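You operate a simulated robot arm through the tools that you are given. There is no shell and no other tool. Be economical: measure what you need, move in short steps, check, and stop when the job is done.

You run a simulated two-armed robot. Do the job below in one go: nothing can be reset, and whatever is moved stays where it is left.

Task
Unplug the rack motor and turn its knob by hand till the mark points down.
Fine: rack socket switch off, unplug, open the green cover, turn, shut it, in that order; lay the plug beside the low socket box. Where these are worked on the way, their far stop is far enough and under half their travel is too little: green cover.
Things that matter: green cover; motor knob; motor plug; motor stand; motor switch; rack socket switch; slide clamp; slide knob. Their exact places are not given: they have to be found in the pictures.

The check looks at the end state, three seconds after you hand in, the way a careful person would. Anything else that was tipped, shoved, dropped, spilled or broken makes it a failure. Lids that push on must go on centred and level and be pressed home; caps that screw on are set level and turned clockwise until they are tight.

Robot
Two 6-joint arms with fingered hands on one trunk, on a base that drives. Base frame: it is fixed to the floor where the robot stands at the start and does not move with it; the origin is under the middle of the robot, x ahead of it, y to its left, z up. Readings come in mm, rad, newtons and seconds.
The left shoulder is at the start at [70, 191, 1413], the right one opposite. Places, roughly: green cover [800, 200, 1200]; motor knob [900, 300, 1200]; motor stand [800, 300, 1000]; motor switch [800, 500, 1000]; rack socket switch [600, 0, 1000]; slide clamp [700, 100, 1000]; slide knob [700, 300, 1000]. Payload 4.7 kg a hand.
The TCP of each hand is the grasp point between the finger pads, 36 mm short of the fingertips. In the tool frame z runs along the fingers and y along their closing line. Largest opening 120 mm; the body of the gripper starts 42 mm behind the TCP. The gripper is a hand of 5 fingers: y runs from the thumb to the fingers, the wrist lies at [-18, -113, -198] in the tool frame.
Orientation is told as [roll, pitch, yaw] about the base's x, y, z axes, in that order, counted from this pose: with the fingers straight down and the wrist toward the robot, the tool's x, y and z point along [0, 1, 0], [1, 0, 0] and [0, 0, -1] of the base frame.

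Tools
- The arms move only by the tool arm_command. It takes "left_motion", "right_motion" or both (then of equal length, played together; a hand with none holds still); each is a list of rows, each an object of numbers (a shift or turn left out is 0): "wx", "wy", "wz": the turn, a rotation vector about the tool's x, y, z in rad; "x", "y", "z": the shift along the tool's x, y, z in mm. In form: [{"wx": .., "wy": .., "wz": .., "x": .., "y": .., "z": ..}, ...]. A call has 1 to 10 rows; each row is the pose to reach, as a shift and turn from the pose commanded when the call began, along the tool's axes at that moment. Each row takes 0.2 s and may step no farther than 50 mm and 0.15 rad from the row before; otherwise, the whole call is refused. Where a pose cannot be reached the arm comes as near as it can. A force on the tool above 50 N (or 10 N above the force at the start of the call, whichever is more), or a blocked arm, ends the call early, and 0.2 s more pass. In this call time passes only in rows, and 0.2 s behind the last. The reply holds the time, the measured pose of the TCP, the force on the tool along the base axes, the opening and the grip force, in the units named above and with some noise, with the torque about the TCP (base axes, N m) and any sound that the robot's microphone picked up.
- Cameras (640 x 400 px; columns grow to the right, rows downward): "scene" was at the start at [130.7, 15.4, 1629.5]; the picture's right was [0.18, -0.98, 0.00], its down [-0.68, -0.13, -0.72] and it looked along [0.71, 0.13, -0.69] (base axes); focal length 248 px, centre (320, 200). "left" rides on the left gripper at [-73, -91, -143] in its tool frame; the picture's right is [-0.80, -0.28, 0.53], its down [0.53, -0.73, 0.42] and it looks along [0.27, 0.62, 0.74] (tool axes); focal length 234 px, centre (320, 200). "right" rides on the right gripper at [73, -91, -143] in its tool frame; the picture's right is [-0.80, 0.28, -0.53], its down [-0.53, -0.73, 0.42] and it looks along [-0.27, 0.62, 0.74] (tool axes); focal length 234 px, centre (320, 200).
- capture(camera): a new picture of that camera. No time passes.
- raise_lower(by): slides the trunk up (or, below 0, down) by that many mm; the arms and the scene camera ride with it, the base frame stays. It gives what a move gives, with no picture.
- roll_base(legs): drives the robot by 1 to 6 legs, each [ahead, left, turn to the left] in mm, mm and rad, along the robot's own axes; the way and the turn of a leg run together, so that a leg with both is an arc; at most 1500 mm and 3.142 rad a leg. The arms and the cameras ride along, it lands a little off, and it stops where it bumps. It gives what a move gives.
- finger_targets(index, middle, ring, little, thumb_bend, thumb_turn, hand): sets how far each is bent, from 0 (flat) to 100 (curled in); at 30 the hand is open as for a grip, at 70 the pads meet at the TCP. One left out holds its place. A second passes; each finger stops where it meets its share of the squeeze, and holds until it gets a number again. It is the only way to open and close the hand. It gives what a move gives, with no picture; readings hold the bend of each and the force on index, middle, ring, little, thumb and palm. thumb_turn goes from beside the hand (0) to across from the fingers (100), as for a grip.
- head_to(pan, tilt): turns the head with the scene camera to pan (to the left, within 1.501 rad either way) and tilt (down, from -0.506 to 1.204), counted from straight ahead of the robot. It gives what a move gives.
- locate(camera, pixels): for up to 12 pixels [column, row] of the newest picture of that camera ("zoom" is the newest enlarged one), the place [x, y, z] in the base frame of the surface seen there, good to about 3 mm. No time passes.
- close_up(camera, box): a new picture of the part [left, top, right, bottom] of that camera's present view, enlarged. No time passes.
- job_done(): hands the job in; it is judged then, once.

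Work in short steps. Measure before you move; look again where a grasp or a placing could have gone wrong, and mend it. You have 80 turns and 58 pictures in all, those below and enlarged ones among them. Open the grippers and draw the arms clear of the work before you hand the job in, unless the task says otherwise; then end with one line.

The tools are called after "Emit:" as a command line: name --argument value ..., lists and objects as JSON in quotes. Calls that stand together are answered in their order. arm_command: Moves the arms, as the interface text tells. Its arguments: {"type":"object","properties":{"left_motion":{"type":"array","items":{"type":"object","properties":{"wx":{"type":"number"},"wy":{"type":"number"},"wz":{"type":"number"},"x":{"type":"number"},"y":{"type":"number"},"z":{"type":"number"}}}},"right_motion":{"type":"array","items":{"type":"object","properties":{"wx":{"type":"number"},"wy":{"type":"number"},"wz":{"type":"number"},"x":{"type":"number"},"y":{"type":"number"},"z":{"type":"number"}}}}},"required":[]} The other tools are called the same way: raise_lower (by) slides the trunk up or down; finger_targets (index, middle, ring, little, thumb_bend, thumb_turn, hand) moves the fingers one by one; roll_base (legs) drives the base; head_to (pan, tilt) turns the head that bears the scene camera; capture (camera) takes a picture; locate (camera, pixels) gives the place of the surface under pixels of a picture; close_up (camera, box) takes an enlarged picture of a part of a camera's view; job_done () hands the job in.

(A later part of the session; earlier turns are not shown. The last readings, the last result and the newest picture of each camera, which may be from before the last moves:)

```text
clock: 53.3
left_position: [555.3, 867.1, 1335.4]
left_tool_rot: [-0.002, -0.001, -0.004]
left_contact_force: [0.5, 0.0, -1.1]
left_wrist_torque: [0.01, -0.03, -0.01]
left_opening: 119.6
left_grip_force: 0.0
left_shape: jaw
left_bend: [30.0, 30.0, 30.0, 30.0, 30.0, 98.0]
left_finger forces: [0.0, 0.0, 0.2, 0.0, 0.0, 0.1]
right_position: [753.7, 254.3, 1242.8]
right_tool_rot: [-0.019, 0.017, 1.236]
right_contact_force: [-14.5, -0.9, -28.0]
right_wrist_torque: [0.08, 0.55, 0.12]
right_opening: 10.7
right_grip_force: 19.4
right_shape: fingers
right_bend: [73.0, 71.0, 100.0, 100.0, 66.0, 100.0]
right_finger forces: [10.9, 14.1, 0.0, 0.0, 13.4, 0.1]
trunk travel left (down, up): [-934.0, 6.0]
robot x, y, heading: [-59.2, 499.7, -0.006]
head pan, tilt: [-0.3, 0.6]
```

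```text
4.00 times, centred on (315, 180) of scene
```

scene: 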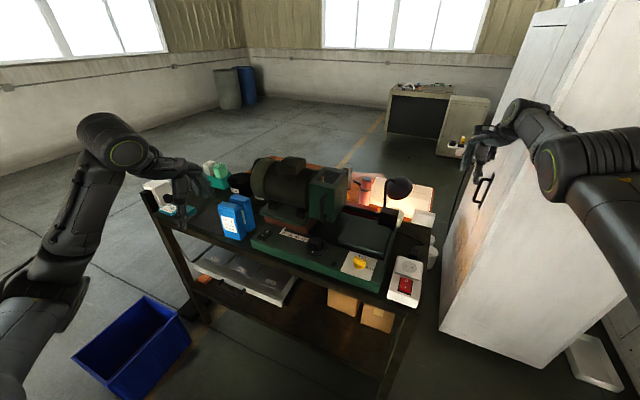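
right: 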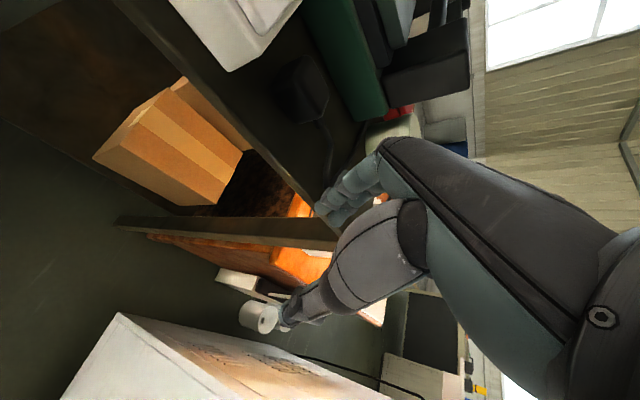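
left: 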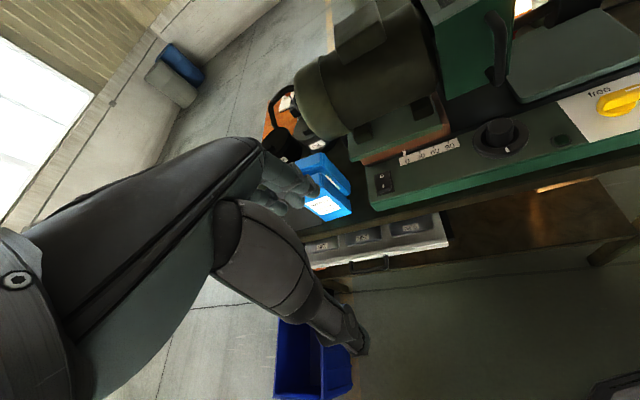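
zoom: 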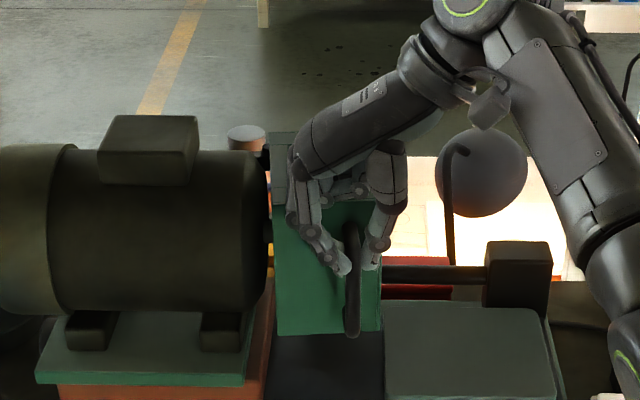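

The cover has swung away from the motor along its whole front edge (gap at (268,230)), so the hinge is vertical at the back. I ease down 4 mm and continue moving the handle to the right.

Emit:
arm_command --right_motion '[{"y": -6, "z": 3}, {"y": -13, "z": 4, "x": -1}, {"y": -20, "z": 4, "x": -2}, {"y": -27, "z": 4, "x": -4}, {"y": -34, "z": 4, "x": -6}]'

Emit:
close_up --camera "scene" --box '[250, 120, 370, 230]'

```text
clock: 54.5
left_position: [558.0, 870.6, 1332.7]
left_tool_rot: [-0.003, -0.002, -0.004]
left_contact_force: [0.1, -0.1, -0.3]
left_wrist_torque: [-0.01, 0.01, 0.0]
left_opening: 119.8
left_grip_force: 0.1
left_shape: jaw
left_bend: [30.0, 30.0, 30.0, 30.0, 30.0, 98.0]
left_finger forces: [0.0, 0.1, 0.1, 0.1, 0.1, 0.0]
right_position: [754.1, 224.4, 1243.4]
right_tool_rot: [-0.025, 0.017, 1.24]
right_contact_force: [19.1, 4.7, -7.8]
right_wrist_torque: [0.13, -0.38, 0.1]
right_opening: 8.4
right_grip_force: 14.2
right_shape: fingers
right_bend: [73.0, 71.0, 100.0, 100.0, 68.0, 100.0]
right_finger forces: [5.1, 14.8, 0.0, 0.1, 8.6, 0.1]
trunk travel left (down, up): [-934.0, 6.0]
robot x, y, heading: [-55.0, 502.5, 0.003]
head pan, tilt: [-0.3, 0.6]
```

```text
3.64 times, centred on (310, 175) of scene
```

zoom: 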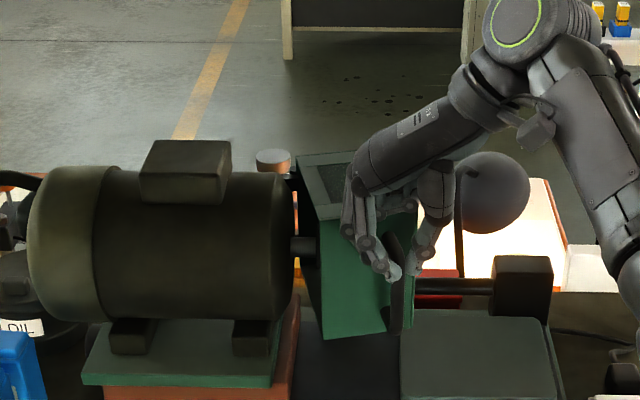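

The cover swings on a vertical hinge at its rear left; it is about 20° open. I release, lift off, and switch to a pointing index to push it on from its left front edge.

Emit:
finger_targets --hand "right" --index 42 --middle 42 --thumb_bend 40

Emit:
arm_command --right_motion '[{"z": -20}, {"z": -45}, {"z": -70}, {"z": -80, "x": 30, "wz": 0.12}, {"z": -80, "x": 60, "wz": 0.26}, {"z": -80, "x": 85, "wz": 0.4}, {"z": -80, "x": 85, "wz": 0.54}, {"z": -80, "x": 85, "wz": 0.68}, {"z": -80, "x": 85, "wz": 0.82}, {"z": -80, "x": 85, "wz": 0.95}]'

Emit:
finger_targets --hand "right" --index 50 --middle 100 --thumb_bend 0

Emit:
roll_base --legs '[[75, 0, 0]]'

Emit:
close_up --camera "scene" --box '[240, 110, 400, 240]'

```text
clock: 55.5
left_position: [550.2, 868.8, 1336.0]
left_tool_rot: [-0.002, -0.004, -0.002]
left_contact_force: [-1.1, 0.1, 0.1]
left_wrist_torque: [0.03, -0.04, 0.01]
left_opening: 119.7
left_grip_force: 0.0
left_shape: jaw
left_bend: [30.0, 30.0, 30.0, 30.0, 30.0, 98.0]
left_finger forces: [0.0, 0.0, 0.0, 0.0, 0.0, 0.0]
right_position: [746.2, 222.1, 1244.0]
right_tool_rot: [-0.027, 0.017, 1.238]
right_contact_force: [-0.4, -0.2, 0.1]
right_wrist_torque: [-0.02, -0.01, 0.0]
right_opening: 89.5
right_grip_force: 0.0
right_shape: fingers
right_bend: [42.0, 42.0, 100.0, 100.0, 40.0, 99.0]
right_finger forces: [0.0, 0.1, 0.0, 0.0, 0.0, 0.1]
trunk travel left (down, up): [-934.0, 6.0]
robot x, y, heading: [-58.2, 500.8, 0.0]
head pan, tilt: [-0.3, 0.6]
```

```text
clock: 57.7
left_position: [554.2, 870.1, 1336.0]
left_tool_rot: [-0.004, -0.004, -0.003]
left_contact_force: [-0.9, 0.8, -0.1]
left_wrist_torque: [0.0, -0.01, 0.0]
left_opening: 119.4
left_grip_force: 0.0
left_shape: jaw
left_bend: [30.0, 30.0, 30.0, 30.0, 30.0, 98.0]
left_finger forces: [0.1, 0.1, 0.0, 0.0, 0.0, 0.1]
right_position: [666.3, 253.2, 1321.7]
right_tool_rot: [-0.031, -0.01, 0.284]
right_contact_force: [0.0, -0.4, -0.4]
right_wrist_torque: [-0.06, 0.0, 0.02]
right_opening: 89.5
right_grip_force: 0.1
right_shape: fingers
right_bend: [42.0, 42.0, 100.0, 100.0, 40.0, 99.0]
right_finger forces: [0.0, 0.1, 0.1, 0.0, 0.1, 0.0]
trunk travel left (down, up): [-934.0, 6.0]
robot x, y, heading: [-58.9, 501.6, 0.001]
head pan, tilt: [-0.3, 0.6]
```

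```text
clock: 58.7
left_position: [552.3, 869.5, 1335.3]
left_tool_rot: [-0.002, -0.003, -0.003]
left_contact_force: [-0.6, -0.1, 1.8]
left_wrist_torque: [0.01, 0.03, 0.02]
left_opening: 119.5
left_grip_force: 0.2
left_shape: jaw
left_bend: [30.0, 30.0, 30.0, 30.0, 30.0, 98.0]
left_finger forces: [0.2, 0.0, 0.1, 0.0, 0.0, 0.0]
right_position: [667.1, 253.2, 1321.5]
right_tool_rot: [-0.026, -0.012, 0.287]
right_contact_force: [0.3, 0.2, 0.6]
right_wrist_torque: [0.0, 0.0, 0.0]
right_opening: 117.6
right_grip_force: 0.0
right_shape: fingers
right_bend: [50.0, 100.0, 100.0, 100.0, 0.0, 95.0]
right_finger forces: [0.0, 0.1, 0.0, 0.0, 0.0, 0.0]
trunk travel left (down, up): [-934.0, 6.0]
robot x, y, heading: [-58.3, 502.4, -0.001]
head pan, tilt: [-0.3, 0.6]
```

```text
clock: 59.8
left_position: [619.7, 867.7, 1340.6]
left_tool_rot: [-0.003, -0.011, -0.004]
left_contact_force: [-1.4, 0.4, 0.7]
left_wrist_torque: [0.02, -0.09, 0.03]
left_opening: 119.8
left_grip_force: 0.0
left_shape: jaw
left_bend: [30.0, 30.0, 30.0, 30.0, 30.0, 98.0]
left_finger forces: [0.1, 0.0, 0.0, 0.0, 0.1, 0.1]
right_position: [732.7, 252.4, 1326.1]
right_tool_rot: [-0.031, -0.017, 0.286]
right_contact_force: [-1.0, -0.7, 0.8]
right_wrist_torque: [-0.02, -0.09, -0.01]
right_opening: 117.8
right_grip_force: 0.0
right_shape: fingers
right_bend: [50.0, 100.0, 100.0, 100.0, 0.0, 95.0]
right_finger forces: [0.0, 0.0, 0.1, 0.0, 0.1, 0.0]
trunk travel left (down, up): [-934.0, 6.0]
robot x, y, heading: [18.7, 496.5, -0.002]
head pan, tilt: [-0.3, 0.6]
```

```text
3.08 times, centred on (320, 175) of scene
```

zoom: 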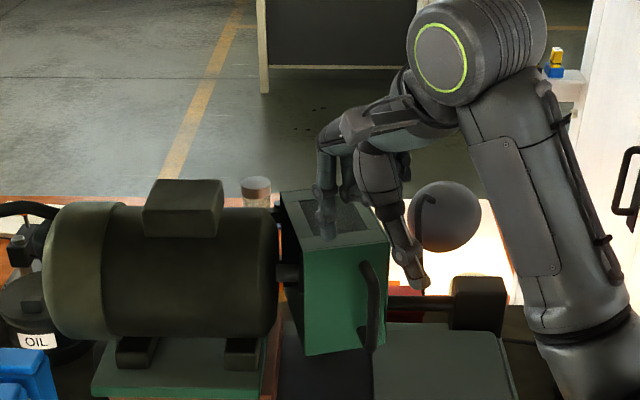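

The cover now stands about 20° open with its left front edge at (303,250). I measure edges, hinge side, shaft and fingertip.

Emit:
locate --camera "zoom" --pixels '[[306, 260], [306, 340], [383, 240], [286, 198], [327, 232], [326, 220], [288, 275], [284, 262], [416, 284], [370, 300], [340, 195], [375, 210]]'

```text
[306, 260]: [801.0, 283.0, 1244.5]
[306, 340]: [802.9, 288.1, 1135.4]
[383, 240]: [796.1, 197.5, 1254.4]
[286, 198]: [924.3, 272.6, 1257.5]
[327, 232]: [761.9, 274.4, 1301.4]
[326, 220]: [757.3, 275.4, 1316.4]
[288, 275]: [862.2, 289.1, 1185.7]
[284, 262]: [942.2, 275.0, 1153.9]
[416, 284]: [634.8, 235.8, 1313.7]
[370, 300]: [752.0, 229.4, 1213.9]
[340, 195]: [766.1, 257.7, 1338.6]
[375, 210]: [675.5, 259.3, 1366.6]
```

Hinge is near (930,275) and the left edge at (801,285). I bring the index tip down in the gap just left of that edge, at about (803,306,1215).

Emit:
arm_command --right_motion '[{"x": 11, "y": 21}, {"x": 22.7, "y": 43}, {"x": 22.7, "y": 43, "z": 25}, {"x": 22.7, "y": 43, "z": 50}, {"x": 22.7, "y": 43, "z": 76}]'

Emit:
close_up --camera "scene" --box '[240, 110, 400, 240]'

```text
clock: 61.0
left_position: [624.7, 868.9, 1336.8]
left_tool_rot: [-0.001, -0.006, -0.001]
left_contact_force: [0.2, 0.5, -0.6]
left_wrist_torque: [0.03, 0.01, 0.01]
left_opening: 119.7
left_grip_force: 0.1
left_shape: jaw
left_bend: [30.0, 30.0, 30.0, 30.0, 30.0, 98.0]
left_finger forces: [0.0, 0.1, 0.0, 0.0, 0.0, 0.0]
right_position: [776.3, 283.0, 1247.6]
right_tool_rot: [-0.033, -0.014, 0.286]
right_contact_force: [0.8, 0.2, 2.7]
right_wrist_torque: [0.0, -0.09, 0.0]
right_opening: 117.8
right_grip_force: 1.6
right_shape: fingers
right_bend: [50.0, 100.0, 100.0, 100.0, 0.0, 95.0]
right_finger forces: [0.0, 4.0, 0.0, 0.0, 0.0, 0.1]
trunk travel left (down, up): [-934.0, 6.0]
robot x, y, heading: [12.7, 497.9, 0.0]
head pan, tilt: [-0.3, 0.6]
```

```text
3.08 times, centred on (320, 175) of scene
```

zoom: 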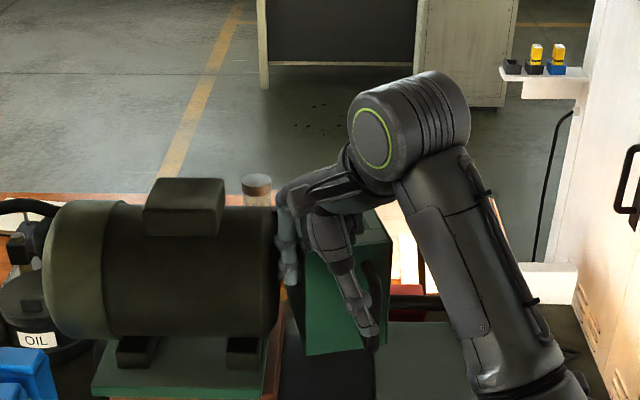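

The index hangs in the gap left of the cover's edge. I raise 6 mm and push it round along an arc about the hinge.

Emit:
arm_command --right_motion '[{"x": -8.4, "y": 3.8, "z": -6}, {"x": -28, "y": -4, "z": -6}, {"x": -44, "y": -7, "z": -6}, {"x": -59.8, "y": -9.3, "z": -6}, {"x": -76, "y": -8, "z": -6}, {"x": -91, "y": -6, "z": -6}, {"x": -120.6, "y": 6, "z": -6}, {"x": -146.9, "y": 24.4, "z": -6}, {"x": -160.9, "y": 40, "z": -6}, {"x": -171.6, "y": 58.8, "z": -6}]'

Emit:
close_up --camera "scene" --box '[240, 110, 400, 240]'

```text
clock: 63.1
left_position: [627.7, 870.7, 1336.6]
left_tool_rot: [-0.002, -0.005, -0.005]
left_contact_force: [0.4, 0.3, -0.8]
left_wrist_torque: [-0.02, 0.03, -0.01]
left_opening: 119.7
left_grip_force: 0.0
left_shape: jaw
left_bend: [30.0, 30.0, 30.0, 30.0, 30.0, 98.0]
left_finger forces: [0.0, 0.1, 0.1, 0.0, 0.1, 0.1]
right_position: [883.8, 137.6, 1255.6]
right_tool_rot: [-0.032, -0.012, 0.289]
right_contact_force: [0.8, -0.1, -0.7]
right_wrist_torque: [0.02, 0.01, -0.01]
right_opening: 117.6
right_grip_force: 0.0
right_shape: fingers
right_bend: [50.0, 100.0, 100.0, 100.0, 0.0, 95.0]
right_finger forces: [0.1, 0.0, 0.0, 0.1, 0.1, 0.0]
trunk travel left (down, up): [-934.0, 6.0]
robot x, y, heading: [15.9, 503.0, -0.006]
head pan, tilt: [-0.3, 0.6]
```

```text
3.08 times, centred on (320, 175) of scene
```

zoom: 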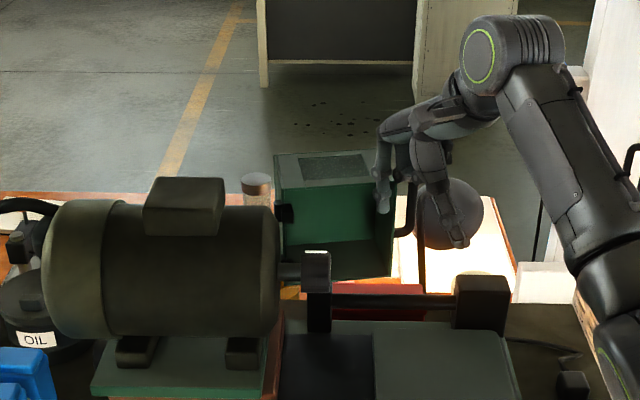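

The cover is open past 90°. The shaft end carries the knob at about (317,270); I zoom in on it.

Emit:
close_up --camera "scene" --box '[298, 176, 346, 224]'

Emit:
locate --camera "zoom" --pixels '[[200, 80], [280, 80], [240, 60], [240, 140], [200, 160], [240, 180], [280, 180], [240, 250], [240, 330], [130, 160], [270, 120], [210, 120]]'

```text
8.33 times, centred on (322, 200) of scene
```

zoom: 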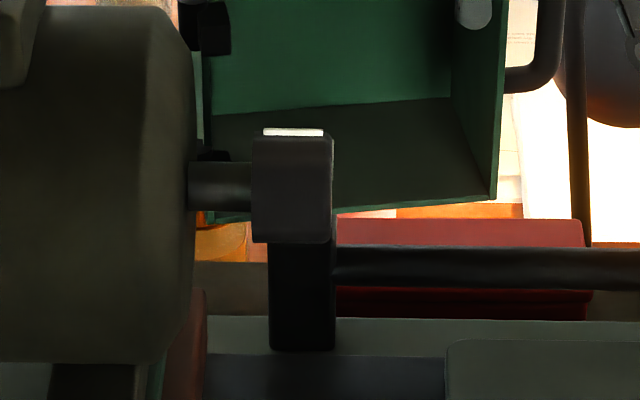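

```text
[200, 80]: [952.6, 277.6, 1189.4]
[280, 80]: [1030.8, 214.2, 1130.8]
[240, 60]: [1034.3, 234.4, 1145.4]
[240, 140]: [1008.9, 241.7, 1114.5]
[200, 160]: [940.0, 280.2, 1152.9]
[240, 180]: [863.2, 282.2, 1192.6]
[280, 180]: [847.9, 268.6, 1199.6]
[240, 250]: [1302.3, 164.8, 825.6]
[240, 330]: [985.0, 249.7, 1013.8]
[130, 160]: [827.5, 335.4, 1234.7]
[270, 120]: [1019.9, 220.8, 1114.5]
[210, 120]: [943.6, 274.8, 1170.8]
```

The knob is a stubby cylinder about 29 mm long and 40 mm tall, centred near (862,265,1185), with its white mark on top. I back out and roll the hand so the fingers point along the shaft, toward the motor.

Emit:
arm_command --right_motion '[{"x": 5, "y": -45, "z": -6}, {"x": 10, "y": -90, "z": -12, "wx": -0.0403, "wy": 0.1288, "wz": 0.0403}, {"x": 15, "y": -135, "z": -14, "wx": -0.0806, "wy": 0.2576, "wz": 0.0806}, {"x": 19.5, "y": -165, "z": -14, "wx": -0.121, "wy": 0.3864, "wz": 0.121}, {"x": 19.5, "y": -165, "z": -14, "wx": -0.161, "wy": 0.515, "wz": 0.161}, {"x": 19.5, "y": -165, "z": -14, "wx": -0.2015, "wy": 0.644, "wz": 0.2015}, {"x": 19.5, "y": -165, "z": -14, "wx": -0.242, "wy": 0.773, "wz": 0.242}, {"x": 19.5, "y": -165, "z": -14, "wx": -0.2824, "wy": 0.9016, "wz": 0.2824}, {"x": 19.5, "y": -165, "z": -14, "wx": -0.3227, "wy": 1.0304, "wz": 0.3227}, {"x": 19.5, "y": -165, "z": -14, "wx": -0.363, "wy": 1.159, "wz": 0.363}]'

Emit:
finger_targets --hand "right" --index 40 --middle 40 --thumb_bend 40 --thumb_turn 100

```text
clock: 65.3
left_position: [626.5, 868.6, 1335.6]
left_tool_rot: [-0.003, -0.003, -0.004]
left_contact_force: [-0.2, -0.3, -1.2]
left_wrist_torque: [-0.04, -0.01, 0.01]
left_opening: 119.7
left_grip_force: 0.1
left_shape: jaw
left_bend: [30.0, 30.0, 30.0, 30.0, 30.0, 98.0]
left_finger forces: [0.0, 0.1, 0.0, 0.0, 0.0, 0.0]
right_position: [717.9, 108.0, 1269.3]
right_tool_rot: [1.186, -0.112, -0.187]
right_contact_force: [0.3, 0.1, 0.0]
right_wrist_torque: [0.02, 0.01, 0.03]
right_opening: 117.9
right_grip_force: 0.1
right_shape: fingers
right_bend: [50.0, 100.0, 100.0, 100.0, 0.0, 95.0]
right_finger forces: [0.1, 0.1, 0.0, 0.0, 0.1, 0.0]
trunk travel left (down, up): [-934.0, 6.0]
robot x, y, heading: [17.5, 501.2, 0.002]
head pan, tilt: [-0.3, 0.6]
```

```text
clock: 66.3
left_position: [627.9, 868.6, 1336.4]
left_tool_rot: [-0.005, -0.005, -0.004]
left_contact_force: [-0.1, -1.1, 0.4]
left_wrist_torque: [0.03, 0.02, -0.01]
left_opening: 119.6
left_grip_force: 0.1
left_shape: jaw
left_bend: [30.0, 30.0, 30.0, 30.0, 30.0, 98.0]
left_finger forces: [0.0, 0.1, 0.0, 0.0, 0.1, 0.0]
right_position: [717.3, 109.6, 1270.0]
right_tool_rot: [1.184, -0.111, -0.187]
right_contact_force: [-0.2, 0.4, -0.1]
right_wrist_torque: [0.02, -0.01, 0.0]
right_opening: 92.9
right_grip_force: 0.1
right_shape: fingers
right_bend: [40.0, 40.0, 100.0, 100.0, 40.0, 99.0]
right_finger forces: [0.1, 0.0, 0.0, 0.0, 0.0, 0.0]
trunk travel left (down, up): [-934.0, 6.0]
robot x, y, heading: [17.3, 500.7, -0.003]
head pan, tilt: [-0.3, 0.6]
```

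Orientation works. I finish the roll, with a −0.3 rad start turn about the shaft axis.

Emit:
arm_command --right_motion '[{"wx": -0.045, "wy": 0.092, "wz": -0.045}, {"wx": -0.09, "wy": 0.185, "wz": -0.09}, {"wx": -0.134, "wy": 0.277, "wz": -0.134}, {"wx": -0.179, "wy": 0.369, "wz": -0.179}]'

Emit:
arm_command --right_motion '[{"x": -30, "y": 16}, {"x": -60, "y": 32}, {"x": -90, "y": 48}, {"x": -107, "y": 57}, {"x": -107, "y": 57, "z": 30}, {"x": -107, "y": 57, "z": 60}]'

Emit:
close_up --camera "scene" --box '[270, 140, 370, 240]'

```text
clock: 67.3
left_position: [627.3, 869.6, 1335.9]
left_tool_rot: [-0.002, -0.005, -0.003]
left_contact_force: [-0.3, 0.4, -0.6]
left_wrist_torque: [0.01, -0.01, 0.03]
left_opening: 119.7
left_grip_force: 0.0
left_shape: jaw
left_bend: [30.0, 30.0, 30.0, 30.0, 30.0, 98.0]
left_finger forces: [0.1, 0.0, 0.0, 0.1, 0.0, 0.0]
right_position: [719.1, 109.2, 1268.3]
right_tool_rot: [1.587, -0.322, -0.332]
right_contact_force: [-0.5, 0.3, 0.3]
right_wrist_torque: [0.04, -0.01, 0.03]
right_opening: 93.0
right_grip_force: 0.1
right_shape: fingers
right_bend: [40.0, 40.0, 100.0, 100.0, 40.0, 99.0]
right_finger forces: [0.0, 0.0, 0.1, 0.1, 0.0, 0.1]
trunk travel left (down, up): [-934.0, 6.0]
robot x, y, heading: [15.2, 496.7, -0.0]
head pan, tilt: [-0.3, 0.6]
```

```text
clock: 68.8
left_position: [628.1, 869.4, 1336.1]
left_tool_rot: [-0.003, -0.003, -0.003]
left_contact_force: [0.1, -0.3, 0.4]
left_wrist_torque: [0.0, 0.0, -0.01]
left_opening: 119.7
left_grip_force: 0.0
left_shape: jaw
left_bend: [30.0, 30.0, 30.0, 30.0, 30.0, 98.0]
left_finger forces: [0.0, 0.0, 0.0, 0.1, 0.0, 0.0]
right_position: [822.2, 140.5, 1187.0]
right_tool_rot: [1.584, -0.32, -0.332]
right_contact_force: [-0.7, 0.6, -0.2]
right_wrist_torque: [-0.01, -0.01, 0.01]
right_opening: 93.4
right_grip_force: 0.1
right_shape: fingers
right_bend: [40.0, 40.0, 100.0, 100.0, 40.0, 99.0]
right_finger forces: [0.0, 0.0, 0.0, 0.0, 0.1, 0.1]
trunk travel left (down, up): [-934.0, 6.0]
robot x, y, heading: [15.4, 499.5, -0.003]
head pan, tilt: [-0.3, 0.6]
```

```text
4.00 times, centred on (320, 190) of scene
```

zoom: 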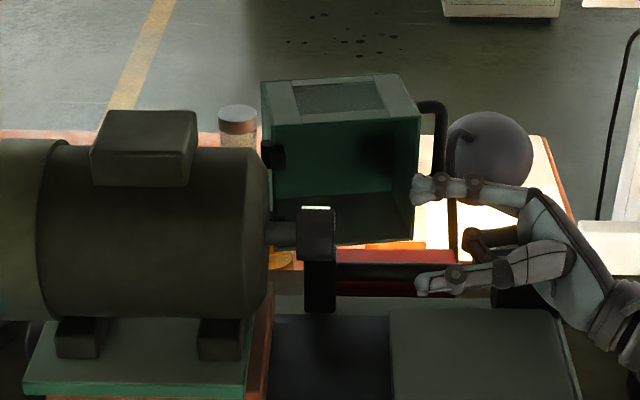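

The hand points along the shaft at the knob. I measure the knob and fingertips for alignment.

Emit:
locate --camera "zoom" --pixels '[[316, 232], [328, 228], [305, 228], [316, 209], [316, 250], [330, 245], [416, 190], [424, 286], [283, 232], [404, 200], [318, 220], [262, 200]]'

```text
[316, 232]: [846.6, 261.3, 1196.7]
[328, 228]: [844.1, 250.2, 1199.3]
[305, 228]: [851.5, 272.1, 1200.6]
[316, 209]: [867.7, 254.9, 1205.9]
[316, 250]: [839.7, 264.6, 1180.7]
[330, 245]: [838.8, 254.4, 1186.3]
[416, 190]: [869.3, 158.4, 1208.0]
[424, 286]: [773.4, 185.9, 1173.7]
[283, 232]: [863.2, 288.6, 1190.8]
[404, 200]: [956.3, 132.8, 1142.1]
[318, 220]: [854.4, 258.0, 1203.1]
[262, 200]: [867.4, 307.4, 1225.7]
```

The knob is round, radius about 28, axis at about (866,256,1178). I advance along the shaft with a small height correction and grip.

Emit:
arm_command --right_motion '[{"x": -13, "y": 1, "z": 35}, {"x": -13, "y": 1, "z": 70}, {"x": -13, "y": 1, "z": 95}, {"x": -13, "y": 1, "z": 110}]'

Emit:
finger_targets --hand "right" --index 85 --middle 85 --thumb_bend 85

Emit:
close_up --camera "scene" --box '[285, 160, 365, 230]'

```text
clock: 69.8
left_position: [627.5, 869.0, 1335.8]
left_tool_rot: [-0.002, -0.005, -0.004]
left_contact_force: [-0.7, -0.3, 0.1]
left_wrist_torque: [0.01, 0.04, 0.02]
left_opening: 119.8
left_grip_force: 0.0
left_shape: jaw
left_bend: [30.0, 30.0, 30.0, 30.0, 30.0, 98.0]
left_finger forces: [0.0, 0.0, 0.0, 0.0, 0.1, 0.1]
right_position: [859.0, 242.3, 1176.0]
right_tool_rot: [1.587, -0.32, -0.333]
right_contact_force: [1.1, -1.1, -0.2]
right_wrist_torque: [-0.01, -0.04, -0.07]
right_opening: 93.1
right_grip_force: 0.0
right_shape: fingers
right_bend: [40.0, 40.0, 100.0, 100.0, 40.0, 99.0]
right_finger forces: [0.1, 0.0, 0.0, 0.0, 0.0, 0.1]
trunk travel left (down, up): [-934.0, 6.0]
robot x, y, heading: [19.5, 505.3, -0.002]
head pan, tilt: [-0.3, 0.6]
```

```text
clock: 70.8
left_position: [629.4, 869.0, 1336.0]
left_tool_rot: [-0.002, -0.003, -0.003]
left_contact_force: [0.2, 0.5, 0.3]
left_wrist_torque: [0.0, 0.02, -0.02]
left_opening: 119.7
left_grip_force: 0.0
left_shape: jaw
left_bend: [30.0, 30.0, 30.0, 30.0, 30.0, 98.0]
left_finger forces: [0.1, 0.0, 0.1, 0.0, 0.1, 0.0]
right_position: [862.4, 242.5, 1175.3]
right_tool_rot: [1.585, -0.319, -0.33]
right_contact_force: [12.2, -0.4, 1.5]
right_wrist_torque: [0.03, 0.09, -0.24]
right_opening: 44.4
right_grip_force: 17.1
right_shape: fingers
right_bend: [56.0, 62.0, 100.0, 100.0, 59.0, 100.0]
right_finger forces: [12.6, 10.6, 0.1, 0.0, 12.1, 0.1]
trunk travel left (down, up): [-934.0, 6.0]
robot x, y, heading: [14.0, 502.9, -0.0]
head pan, tilt: [-0.3, 0.6]
```

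```text
5.71 times, centred on (325, 195) of scene
```

zoom: 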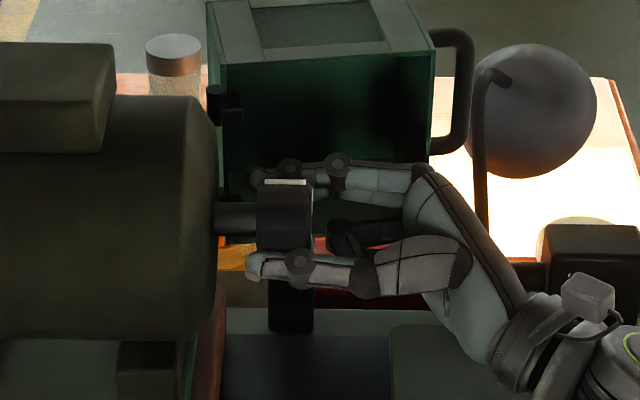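

Firm grip on the knob. I turn about the shaft axis by +1.5 rad.

Emit:
arm_command --right_motion '[{"y": 3, "wz": 0.14}, {"y": 4, "wz": 0.29}, {"y": 4, "wz": 0.44}, {"y": 4, "wz": 0.59}, {"y": 4, "wz": 0.74}, {"y": 4, "wz": 0.89}, {"y": 4, "wz": 1.04}, {"y": 4, "wz": 1.19}, {"y": 4, "wz": 1.34}, {"y": 4, "wz": 1.49}]'

Emit:
close_up --camera "scene" --box '[285, 160, 365, 230]'

```text
clock: 73.0
left_position: [624.6, 871.2, 1337.2]
left_tool_rot: [-0.003, -0.005, -0.004]
left_contact_force: [0.5, -1.0, 0.3]
left_wrist_torque: [0.0, -0.04, -0.03]
left_opening: 119.6
left_grip_force: 0.1
left_shape: jaw
left_bend: [30.0, 30.0, 30.0, 30.0, 30.0, 98.0]
left_finger forces: [0.0, 0.0, 0.0, 0.0, 0.1, 0.1]
right_position: [861.3, 242.3, 1176.1]
right_tool_rot: [1.603, 1.17, -0.297]
right_contact_force: [-22.8, 11.1, -18.3]
right_wrist_torque: [-0.77, 0.07, 0.28]
right_opening: 45.2
right_grip_force: 23.4
right_shape: fingers
right_bend: [60.0, 62.0, 100.0, 100.0, 58.0, 100.0]
right_finger forces: [8.3, 19.6, 0.0, 0.0, 19.4, 0.1]
trunk travel left (down, up): [-934.0, 6.0]
robot x, y, heading: [16.5, 503.9, -0.006]
head pan, tilt: [-0.3, 0.6]
```

```text
5.71 times, centred on (325, 195) of scene
```

zoom: 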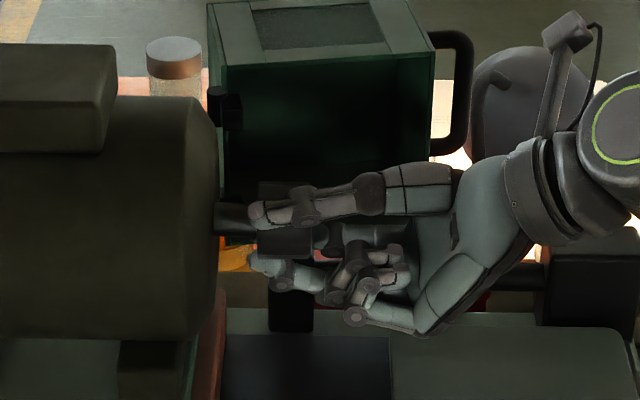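

The knob turned with the hand. I turn 0.3 rad more, open, swing the open hand back around the knob, and regrip.

Emit:
arm_command --right_motion '[{"wz": 0.15}, {"wz": 0.3}]'

Emit:
finger_targets --hand "right" --index 35 --middle 35 --thumb_bend 35

Emit:
arm_command --right_motion '[{"wz": -0.14}, {"wz": -0.28}, {"wz": -0.42}, {"wz": -0.56}, {"wz": -0.7}, {"wz": -0.85}, {"wz": -1.0}, {"wz": -1.15}, {"wz": -1.3}, {"wz": -1.45}]'

Emit:
close_up --camera "scene" --box '[285, 160, 365, 230]'

```text
clock: 73.5
left_position: [623.9, 870.4, 1336.7]
left_tool_rot: [-0.002, -0.004, -0.003]
left_contact_force: [0.1, -0.9, 0.3]
left_wrist_torque: [0.0, -0.06, 0.02]
left_opening: 119.9
left_grip_force: 0.1
left_shape: jaw
left_bend: [30.0, 30.0, 30.0, 30.0, 30.0, 98.0]
left_finger forces: [0.0, 0.0, 0.0, 0.0, 0.0, 0.1]
right_position: [860.7, 243.4, 1178.8]
right_tool_rot: [1.695, 1.472, -0.199]
right_contact_force: [-27.0, 12.9, -15.7]
right_wrist_torque: [-0.86, 0.09, 0.53]
right_opening: 45.2
right_grip_force: 23.9
right_shape: fingers
right_bend: [59.0, 60.0, 100.0, 100.0, 58.0, 100.0]
right_finger forces: [9.3, 21.2, 0.0, 0.0, 17.3, 0.0]
trunk travel left (down, up): [-934.0, 6.0]
robot x, y, heading: [17.5, 499.9, -0.002]
head pan, tilt: [-0.3, 0.6]
```

```text
clock: 74.5
left_position: [628.0, 869.2, 1336.4]
left_tool_rot: [0.0, -0.002, -0.003]
left_contact_force: [0.3, 0.3, -0.5]
left_wrist_torque: [-0.02, -0.04, -0.03]
left_opening: 119.9
left_grip_force: 0.1
left_shape: jaw
left_bend: [30.0, 30.0, 30.0, 30.0, 30.0, 98.0]
left_finger forces: [0.0, 0.0, 0.0, 0.0, 0.0, 0.0]
right_position: [865.3, 242.2, 1175.7]
right_tool_rot: [1.72, 1.47, -0.179]
right_contact_force: [-0.4, 0.0, -0.1]
right_wrist_torque: [-0.04, 0.0, 0.01]
right_opening: 107.5
right_grip_force: 0.1
right_shape: fingers
right_bend: [35.0, 35.0, 100.0, 100.0, 35.0, 98.0]
right_finger forces: [0.0, 0.0, 0.0, 0.0, 0.0, 0.0]
trunk travel left (down, up): [-934.0, 6.0]
robot x, y, heading: [18.9, 500.6, -0.003]
head pan, tilt: [-0.3, 0.6]
```

```text
clock: 76.8
left_position: [627.3, 869.1, 1334.8]
left_tool_rot: [-0.003, -0.004, -0.003]
left_contact_force: [0.0, 0.7, 0.2]
left_wrist_torque: [0.03, 0.0, 0.01]
left_opening: 119.4
left_grip_force: 0.2
left_shape: jaw
left_bend: [30.0, 30.0, 30.0, 30.0, 30.0, 98.0]
left_finger forces: [0.0, 0.0, 0.0, 0.1, 0.0, 0.1]
right_position: [864.7, 239.8, 1176.5]
right_tool_rot: [1.586, 0.019, -0.327]
right_contact_force: [0.6, 0.2, 0.4]
right_wrist_torque: [-0.03, 0.01, 0.02]
right_opening: 107.5
right_grip_force: 0.1
right_shape: fingers
right_bend: [35.0, 35.0, 100.0, 100.0, 35.0, 98.0]
right_finger forces: [0.1, 0.0, 0.1, 0.0, 0.1, 0.0]
trunk travel left (down, up): [-934.0, 6.0]
robot x, y, heading: [16.8, 499.5, 0.002]
head pan, tilt: [-0.3, 0.6]
```

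```text
5.71 times, centred on (325, 195) of scene
```

zoom: 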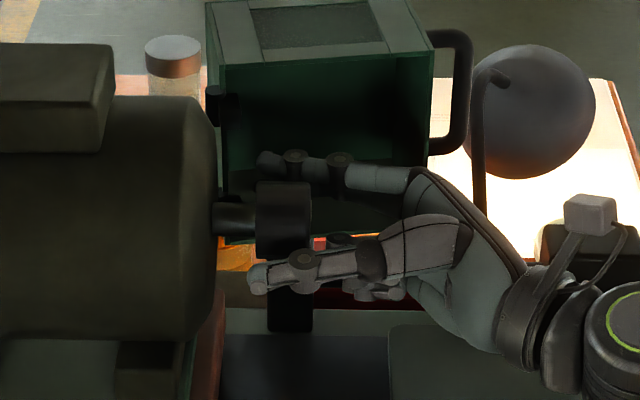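

The mark has gone round the back; about 1.79 rad done. I recentre by 3 mm, regrip, and turn the remaining 1.36 rad.

Emit:
arm_command --right_motion '[{"y": -3, "x": 1}]'

Emit:
finger_targets --hand "right" --index 85 --middle 85 --thumb_bend 85

Emit:
arm_command --right_motion '[{"wz": 0.14}, {"wz": 0.28}, {"wz": 0.42}, {"wz": 0.56}, {"wz": 0.7}, {"wz": 0.84}, {"wz": 0.98}, {"wz": 1.12}, {"wz": 1.25}, {"wz": 1.36}]'

```text
clock: 77.2
left_position: [627.0, 869.1, 1335.2]
left_tool_rot: [-0.002, -0.003, -0.001]
left_contact_force: [0.0, -0.6, -0.1]
left_wrist_torque: [0.0, 0.01, 0.01]
left_opening: 119.7
left_grip_force: 0.0
left_shape: jaw
left_bend: [30.0, 30.0, 30.0, 30.0, 30.0, 98.0]
left_finger forces: [0.0, 0.0, 0.0, 0.0, 0.1, 0.1]
right_position: [861.2, 242.7, 1176.7]
right_tool_rot: [1.588, 0.019, -0.327]
right_contact_force: [0.4, 0.0, -0.1]
right_wrist_torque: [-0.01, 0.02, -0.01]
right_opening: 107.3
right_grip_force: 0.1
right_shape: fingers
right_bend: [35.0, 35.0, 100.0, 100.0, 35.0, 98.0]
right_finger forces: [0.0, 0.0, 0.1, 0.0, 0.0, 0.0]
trunk travel left (down, up): [-934.0, 6.0]
robot x, y, heading: [16.8, 500.4, -0.001]
head pan, tilt: [-0.3, 0.6]
```

```text
clock: 78.2
left_position: [629.1, 869.2, 1335.7]
left_tool_rot: [0.0, -0.003, -0.003]
left_contact_force: [1.1, 0.1, -0.6]
left_wrist_torque: [0.03, -0.02, 0.0]
left_opening: 119.7
left_grip_force: 0.1
left_shape: jaw
left_bend: [30.0, 30.0, 30.0, 30.0, 30.0, 98.0]
left_finger forces: [0.1, 0.0, 0.0, 0.1, 0.0, 0.0]
right_position: [863.2, 241.6, 1176.2]
right_tool_rot: [1.586, 0.022, -0.328]
right_contact_force: [6.2, -0.5, -1.1]
right_wrist_torque: [-0.01, 0.05, -0.1]
right_opening: 44.3
right_grip_force: 19.2
right_shape: fingers
right_bend: [58.0, 63.0, 100.0, 100.0, 57.0, 100.0]
right_finger forces: [11.8, 9.6, 0.0, 0.0, 15.7, 0.0]
trunk travel left (down, up): [-934.0, 6.0]
robot x, y, heading: [17.3, 502.1, -0.001]
head pan, tilt: [-0.3, 0.6]
```

```text
clock: 80.3
left_position: [627.1, 869.6, 1336.1]
left_tool_rot: [-0.004, -0.003, -0.004]
left_contact_force: [-0.8, 0.0, 0.7]
left_wrist_torque: [0.01, 0.05, -0.02]
left_opening: 119.7
left_grip_force: 0.1
left_shape: jaw
left_bend: [30.0, 30.0, 30.0, 30.0, 30.0, 98.0]
left_finger forces: [0.0, 0.0, 0.0, 0.1, 0.0, 0.1]
right_position: [858.6, 243.5, 1176.3]
right_tool_rot: [1.64, 1.383, -0.259]
right_contact_force: [-16.8, 9.7, -17.9]
right_wrist_torque: [-0.84, 0.15, 0.28]
right_opening: 44.7
right_grip_force: 23.1
right_shape: fingers
right_bend: [59.0, 61.0, 100.0, 100.0, 57.0, 100.0]
right_finger forces: [11.6, 18.6, 0.0, 0.0, 16.0, 0.1]
trunk travel left (down, up): [-934.0, 6.0]
robot x, y, heading: [16.0, 500.4, -0.003]
head pan, tilt: [-0.3, 0.6]
```

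Both turns add up to 3.15 rad with no slip. I release, back off along the shaft, look with the hand camera at the knob, and measure the cover's handle.

Emit:
finger_targets --hand "right" --index 35 --middle 35 --thumb_bend 35

Emit:
locate --camera "zoom" --pixels '[[468, 90], [468, 60], [450, 36], [462, 130], [440, 150], [428, 60], [428, 140], [372, 5], [226, 66], [208, 8], [432, 50]]'

Emit:
arm_command --right_motion '[{"z": -30}, {"z": -60}, {"z": -90}, {"z": -115}]'

Emit:
close_up --camera "right" --box '[160, 60, 480, 340]'

```text
clock: 81.3
left_position: [628.2, 868.5, 1335.8]
left_tool_rot: [-0.001, -0.004, -0.004]
left_contact_force: [0.2, -0.5, 1.3]
left_wrist_torque: [0.02, 0.0, 0.02]
left_opening: 119.7
left_grip_force: 0.1
left_shape: jaw
left_bend: [30.0, 30.0, 30.0, 30.0, 30.0, 98.0]
left_finger forces: [0.0, 0.0, 0.0, 0.0, 0.0, 0.0]
right_position: [862.4, 240.3, 1178.9]
right_tool_rot: [1.651, 1.379, -0.247]
right_contact_force: [-0.6, -0.2, 0.1]
right_wrist_torque: [-0.04, -0.01, 0.01]
right_opening: 107.5
right_grip_force: 0.1
right_shape: fingers
right_bend: [35.0, 35.0, 100.0, 100.0, 35.0, 98.0]
right_finger forces: [0.1, 0.0, 0.0, 0.1, 0.0, 0.1]
trunk travel left (down, up): [-934.0, 6.0]
robot x, y, heading: [14.2, 497.9, 0.003]
head pan, tilt: [-0.3, 0.6]
```

```text
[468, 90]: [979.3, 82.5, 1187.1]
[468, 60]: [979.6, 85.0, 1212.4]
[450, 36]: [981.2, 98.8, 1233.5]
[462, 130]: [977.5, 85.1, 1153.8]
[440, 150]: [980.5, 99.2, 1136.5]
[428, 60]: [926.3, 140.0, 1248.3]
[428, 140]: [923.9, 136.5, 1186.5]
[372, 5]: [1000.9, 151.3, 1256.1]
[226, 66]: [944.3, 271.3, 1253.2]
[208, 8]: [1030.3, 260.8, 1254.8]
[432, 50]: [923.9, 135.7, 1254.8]
```

```text
clock: 82.3
left_position: [627.1, 868.8, 1336.6]
left_tool_rot: [0.002, -0.002, -0.003]
left_contact_force: [-0.6, 0.1, 0.6]
left_wrist_torque: [-0.01, 0.0, 0.0]
left_opening: 119.9
left_grip_force: 0.0
left_shape: jaw
left_bend: [30.0, 30.0, 30.0, 30.0, 30.0, 98.0]
left_finger forces: [0.1, 0.0, 0.0, 0.0, 0.1, 0.1]
right_position: [824.6, 129.7, 1174.8]
right_tool_rot: [1.652, 1.379, -0.245]
right_contact_force: [0.3, -0.8, 0.4]
right_wrist_torque: [-0.01, 0.0, -0.02]
right_opening: 107.4
right_grip_force: 0.0
right_shape: fingers
right_bend: [35.0, 35.0, 100.0, 100.0, 35.0, 98.0]
right_finger forces: [0.1, 0.0, 0.1, 0.0, 0.1, 0.1]
trunk travel left (down, up): [-934.0, 6.0]
robot x, y, heading: [15.6, 500.7, -0.0]
head pan, tilt: [-0.3, 0.6]
```

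```text
1.43 times, centred on (320, 200) of right
```

zoom: 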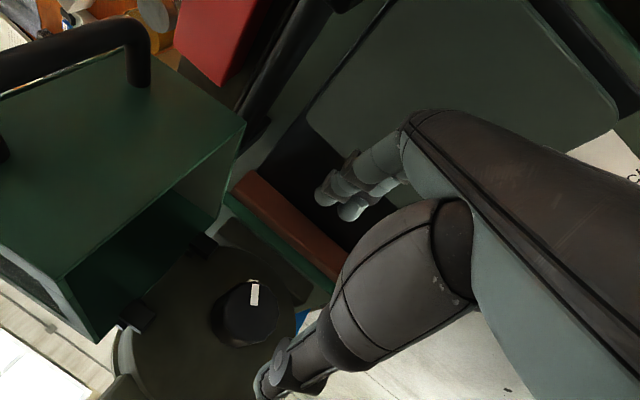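

The hand camera sees the knob's end face with the white mark near (254,294). I zoom in to judge its exact direction.

Emit:
close_up --camera "right" --box '[230, 235, 310, 305]'

Emit:
locate --camera "zoom" --pixels '[[280, 160], [300, 100], [330, 200], [250, 240], [200, 200], [320, 150], [285, 130], [275, 190], [360, 240], [250, 300]]'

```text
5.71 times, centred on (270, 270) of right
```

zoom: 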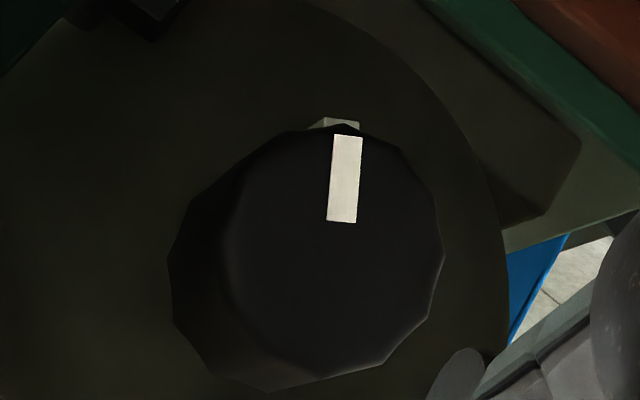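

```text
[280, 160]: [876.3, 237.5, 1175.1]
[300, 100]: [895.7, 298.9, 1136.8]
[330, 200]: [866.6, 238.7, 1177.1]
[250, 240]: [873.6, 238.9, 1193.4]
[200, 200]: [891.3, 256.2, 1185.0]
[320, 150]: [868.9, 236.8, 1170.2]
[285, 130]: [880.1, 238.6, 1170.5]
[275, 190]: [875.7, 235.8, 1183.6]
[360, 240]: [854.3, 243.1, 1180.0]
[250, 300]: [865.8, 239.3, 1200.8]
```

The mark is a radial line on the end face from (342,220) to (348,136). I locate its ends and the face rim.

Emit:
locate --camera "zoom" --pixels '[[342, 218], [347, 138], [344, 180], [438, 250], [405, 165], [345, 129], [240, 185], [228, 270], [270, 350], [320, 374], [385, 350], [425, 320]]'

```text
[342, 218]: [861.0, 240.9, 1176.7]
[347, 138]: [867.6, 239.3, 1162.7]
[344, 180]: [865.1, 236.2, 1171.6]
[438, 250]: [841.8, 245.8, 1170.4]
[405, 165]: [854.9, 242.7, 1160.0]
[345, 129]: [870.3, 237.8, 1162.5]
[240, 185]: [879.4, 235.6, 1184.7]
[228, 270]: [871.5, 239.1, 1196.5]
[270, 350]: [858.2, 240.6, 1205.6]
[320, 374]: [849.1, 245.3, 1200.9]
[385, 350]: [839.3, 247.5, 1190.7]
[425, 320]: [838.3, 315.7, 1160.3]
```

The mark points about 25° short of down (toward the back). I go back in, regrip, turn 0.44 rad more, release and check.

Emit:
arm_command --right_motion '[{"wz": -0.15}, {"wz": -0.3}, {"wz": -0.45}, {"wz": -0.6}, {"wz": -0.6, "z": 40}, {"wz": -0.6, "z": 80}, {"wz": -0.6, "z": 113}]'

Emit:
finger_targets --hand "right" --index 85 --middle 85 --thumb_bend 85

Emit:
arm_command --right_motion '[{"wz": 0.11}, {"wz": 0.22}, {"wz": 0.33}, {"wz": 0.44}]'

Emit:
finger_targets --hand "right" --index 35 --middle 35 --thumb_bend 35

Emit:
arm_command --right_motion '[{"z": -30}, {"z": -60}, {"z": -90}, {"z": -115}]'

Emit:
close_up --camera "right" --box '[220, 225, 320, 315]'

```text
clock: 84.0
left_position: [627.9, 870.3, 1335.6]
left_tool_rot: [-0.002, -0.004, -0.006]
left_contact_force: [-0.4, -0.5, 0.4]
left_wrist_torque: [-0.02, 0.03, -0.02]
left_opening: 119.6
left_grip_force: 0.1
left_shape: jaw
left_bend: [30.0, 30.0, 30.0, 30.0, 30.0, 98.0]
left_finger forces: [0.0, 0.1, 0.0, 0.0, 0.0, 0.0]
right_position: [861.8, 239.3, 1178.4]
right_tool_rot: [1.589, 0.778, -0.315]
right_contact_force: [-0.1, -0.8, 1.0]
right_wrist_torque: [0.0, -0.02, -0.02]
right_opening: 107.3
right_grip_force: 0.0
right_shape: fingers
right_bend: [35.0, 35.0, 100.0, 100.0, 35.0, 98.0]
right_finger forces: [0.0, 0.1, 0.0, 0.0, 0.1, 0.1]
trunk travel left (down, up): [-934.0, 6.0]
robot x, y, heading: [14.4, 495.5, -0.001]
head pan, tilt: [-0.3, 0.6]
```

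```text
clock: 85.0
left_position: [626.4, 868.9, 1336.8]
left_tool_rot: [-0.002, -0.003, -0.004]
left_contact_force: [0.2, 0.2, 0.2]
left_wrist_torque: [0.02, 0.01, 0.01]
left_opening: 120.1
left_grip_force: 0.0
left_shape: jaw
left_bend: [30.0, 30.0, 30.0, 30.0, 30.0, 98.0]
left_finger forces: [0.1, 0.1, 0.0, 0.0, 0.1, 0.0]
right_position: [863.0, 239.2, 1179.3]
right_tool_rot: [1.591, 0.779, -0.313]
right_contact_force: [0.3, 0.0, -0.6]
right_wrist_torque: [-0.04, 0.07, -0.03]
right_opening: 43.2
right_grip_force: 21.9
right_shape: fingers
right_bend: [60.0, 62.0, 100.0, 100.0, 57.0, 100.0]
right_finger forces: [11.4, 11.0, 0.1, 0.0, 22.4, 0.1]
trunk travel left (down, up): [-934.0, 6.0]
robot x, y, heading: [13.5, 499.6, -0.005]
head pan, tilt: [-0.3, 0.6]
```

```text
clock: 86.0
left_position: [627.7, 869.1, 1336.7]
left_tool_rot: [-0.001, -0.004, -0.004]
left_contact_force: [-0.4, 0.1, -0.1]
left_wrist_torque: [0.0, 0.01, -0.03]
left_opening: 119.7
left_grip_force: 0.0
left_shape: jaw
left_bend: [30.0, 30.0, 30.0, 30.0, 30.0, 98.0]
left_finger forces: [0.0, 0.1, 0.0, 0.0, 0.0, 0.0]
right_position: [861.2, 240.9, 1176.9]
right_tool_rot: [1.613, 1.221, -0.289]
right_contact_force: [-3.1, 1.6, -2.7]
right_wrist_torque: [-0.21, 0.03, -0.02]
right_opening: 43.7
right_grip_force: 23.0
right_shape: fingers
right_bend: [60.0, 61.0, 100.0, 100.0, 57.0, 100.0]
right_finger forces: [11.1, 12.5, 0.0, 0.0, 22.4, 0.0]
trunk travel left (down, up): [-934.0, 6.0]
robot x, y, heading: [14.9, 497.9, -0.001]
head pan, tilt: [-0.3, 0.6]
```

```text
clock: 87.0
left_position: [628.6, 868.5, 1335.6]
left_tool_rot: [-0.002, -0.002, -0.004]
left_contact_force: [-0.8, 0.1, 0.2]
left_wrist_torque: [-0.02, -0.03, -0.02]
left_opening: 119.7
left_grip_force: 0.0
left_shape: jaw
left_bend: [30.0, 30.0, 30.0, 30.0, 30.0, 98.0]
left_finger forces: [0.0, 0.0, 0.0, 0.0, 0.0, 0.0]
right_position: [860.4, 239.2, 1178.1]
right_tool_rot: [1.615, 1.219, -0.287]
right_contact_force: [0.3, -0.5, 0.9]
right_wrist_torque: [0.0, 0.0, 0.05]
right_opening: 107.3
right_grip_force: 0.1
right_shape: fingers
right_bend: [35.0, 35.0, 100.0, 100.0, 35.0, 98.0]
right_finger forces: [0.0, 0.0, 0.1, 0.1, 0.0, 0.0]
trunk travel left (down, up): [-934.0, 6.0]
robot x, y, heading: [16.8, 498.5, -0.005]
head pan, tilt: [-0.3, 0.6]
```

```text
clock: 88.0
left_position: [626.4, 868.3, 1335.8]
left_tool_rot: [0.0, -0.004, -0.003]
left_contact_force: [-0.6, -0.5, 0.5]
left_wrist_torque: [0.01, -0.03, 0.0]
left_opening: 120.1
left_grip_force: 0.1
left_shape: jaw
left_bend: [30.0, 30.0, 30.0, 30.0, 30.0, 98.0]
left_finger forces: [0.1, 0.1, 0.0, 0.0, 0.1, 0.0]
right_position: [824.4, 129.6, 1176.0]
right_tool_rot: [1.619, 1.218, -0.283]
right_contact_force: [-0.5, 0.1, -1.0]
right_wrist_torque: [0.0, 0.0, 0.04]
right_opening: 107.3
right_grip_force: 0.1
right_shape: fingers
right_bend: [35.0, 35.0, 100.0, 100.0, 35.0, 98.0]
right_finger forces: [0.1, 0.0, 0.0, 0.0, 0.1, 0.0]
trunk travel left (down, up): [-934.0, 6.0]
robot x, y, heading: [16.0, 498.2, -0.006]
head pan, tilt: [-0.3, 0.6]
```

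```text
4.44 times, centred on (270, 270) of right
```

zoom: 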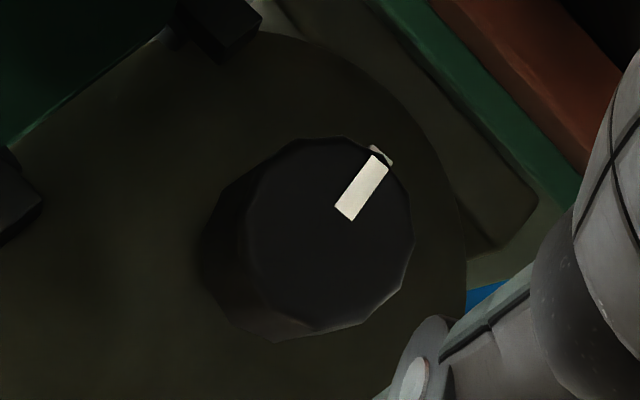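

The mark now looks close to straight down. I measure its ends to be sure.

Emit:
locate --camera "zoom" --pixels '[[346, 211], [380, 161], [363, 186], [354, 199], [372, 173], [408, 235], [340, 140], [250, 215], [310, 325], [265, 300], [385, 295], [290, 155]]'

```text
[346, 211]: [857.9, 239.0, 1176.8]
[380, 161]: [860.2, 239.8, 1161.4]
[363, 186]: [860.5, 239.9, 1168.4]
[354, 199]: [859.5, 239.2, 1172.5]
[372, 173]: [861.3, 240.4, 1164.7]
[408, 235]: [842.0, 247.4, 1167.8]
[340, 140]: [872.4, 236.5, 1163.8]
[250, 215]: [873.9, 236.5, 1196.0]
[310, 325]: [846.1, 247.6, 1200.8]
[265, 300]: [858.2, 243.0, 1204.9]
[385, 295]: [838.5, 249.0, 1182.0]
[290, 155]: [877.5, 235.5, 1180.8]
```

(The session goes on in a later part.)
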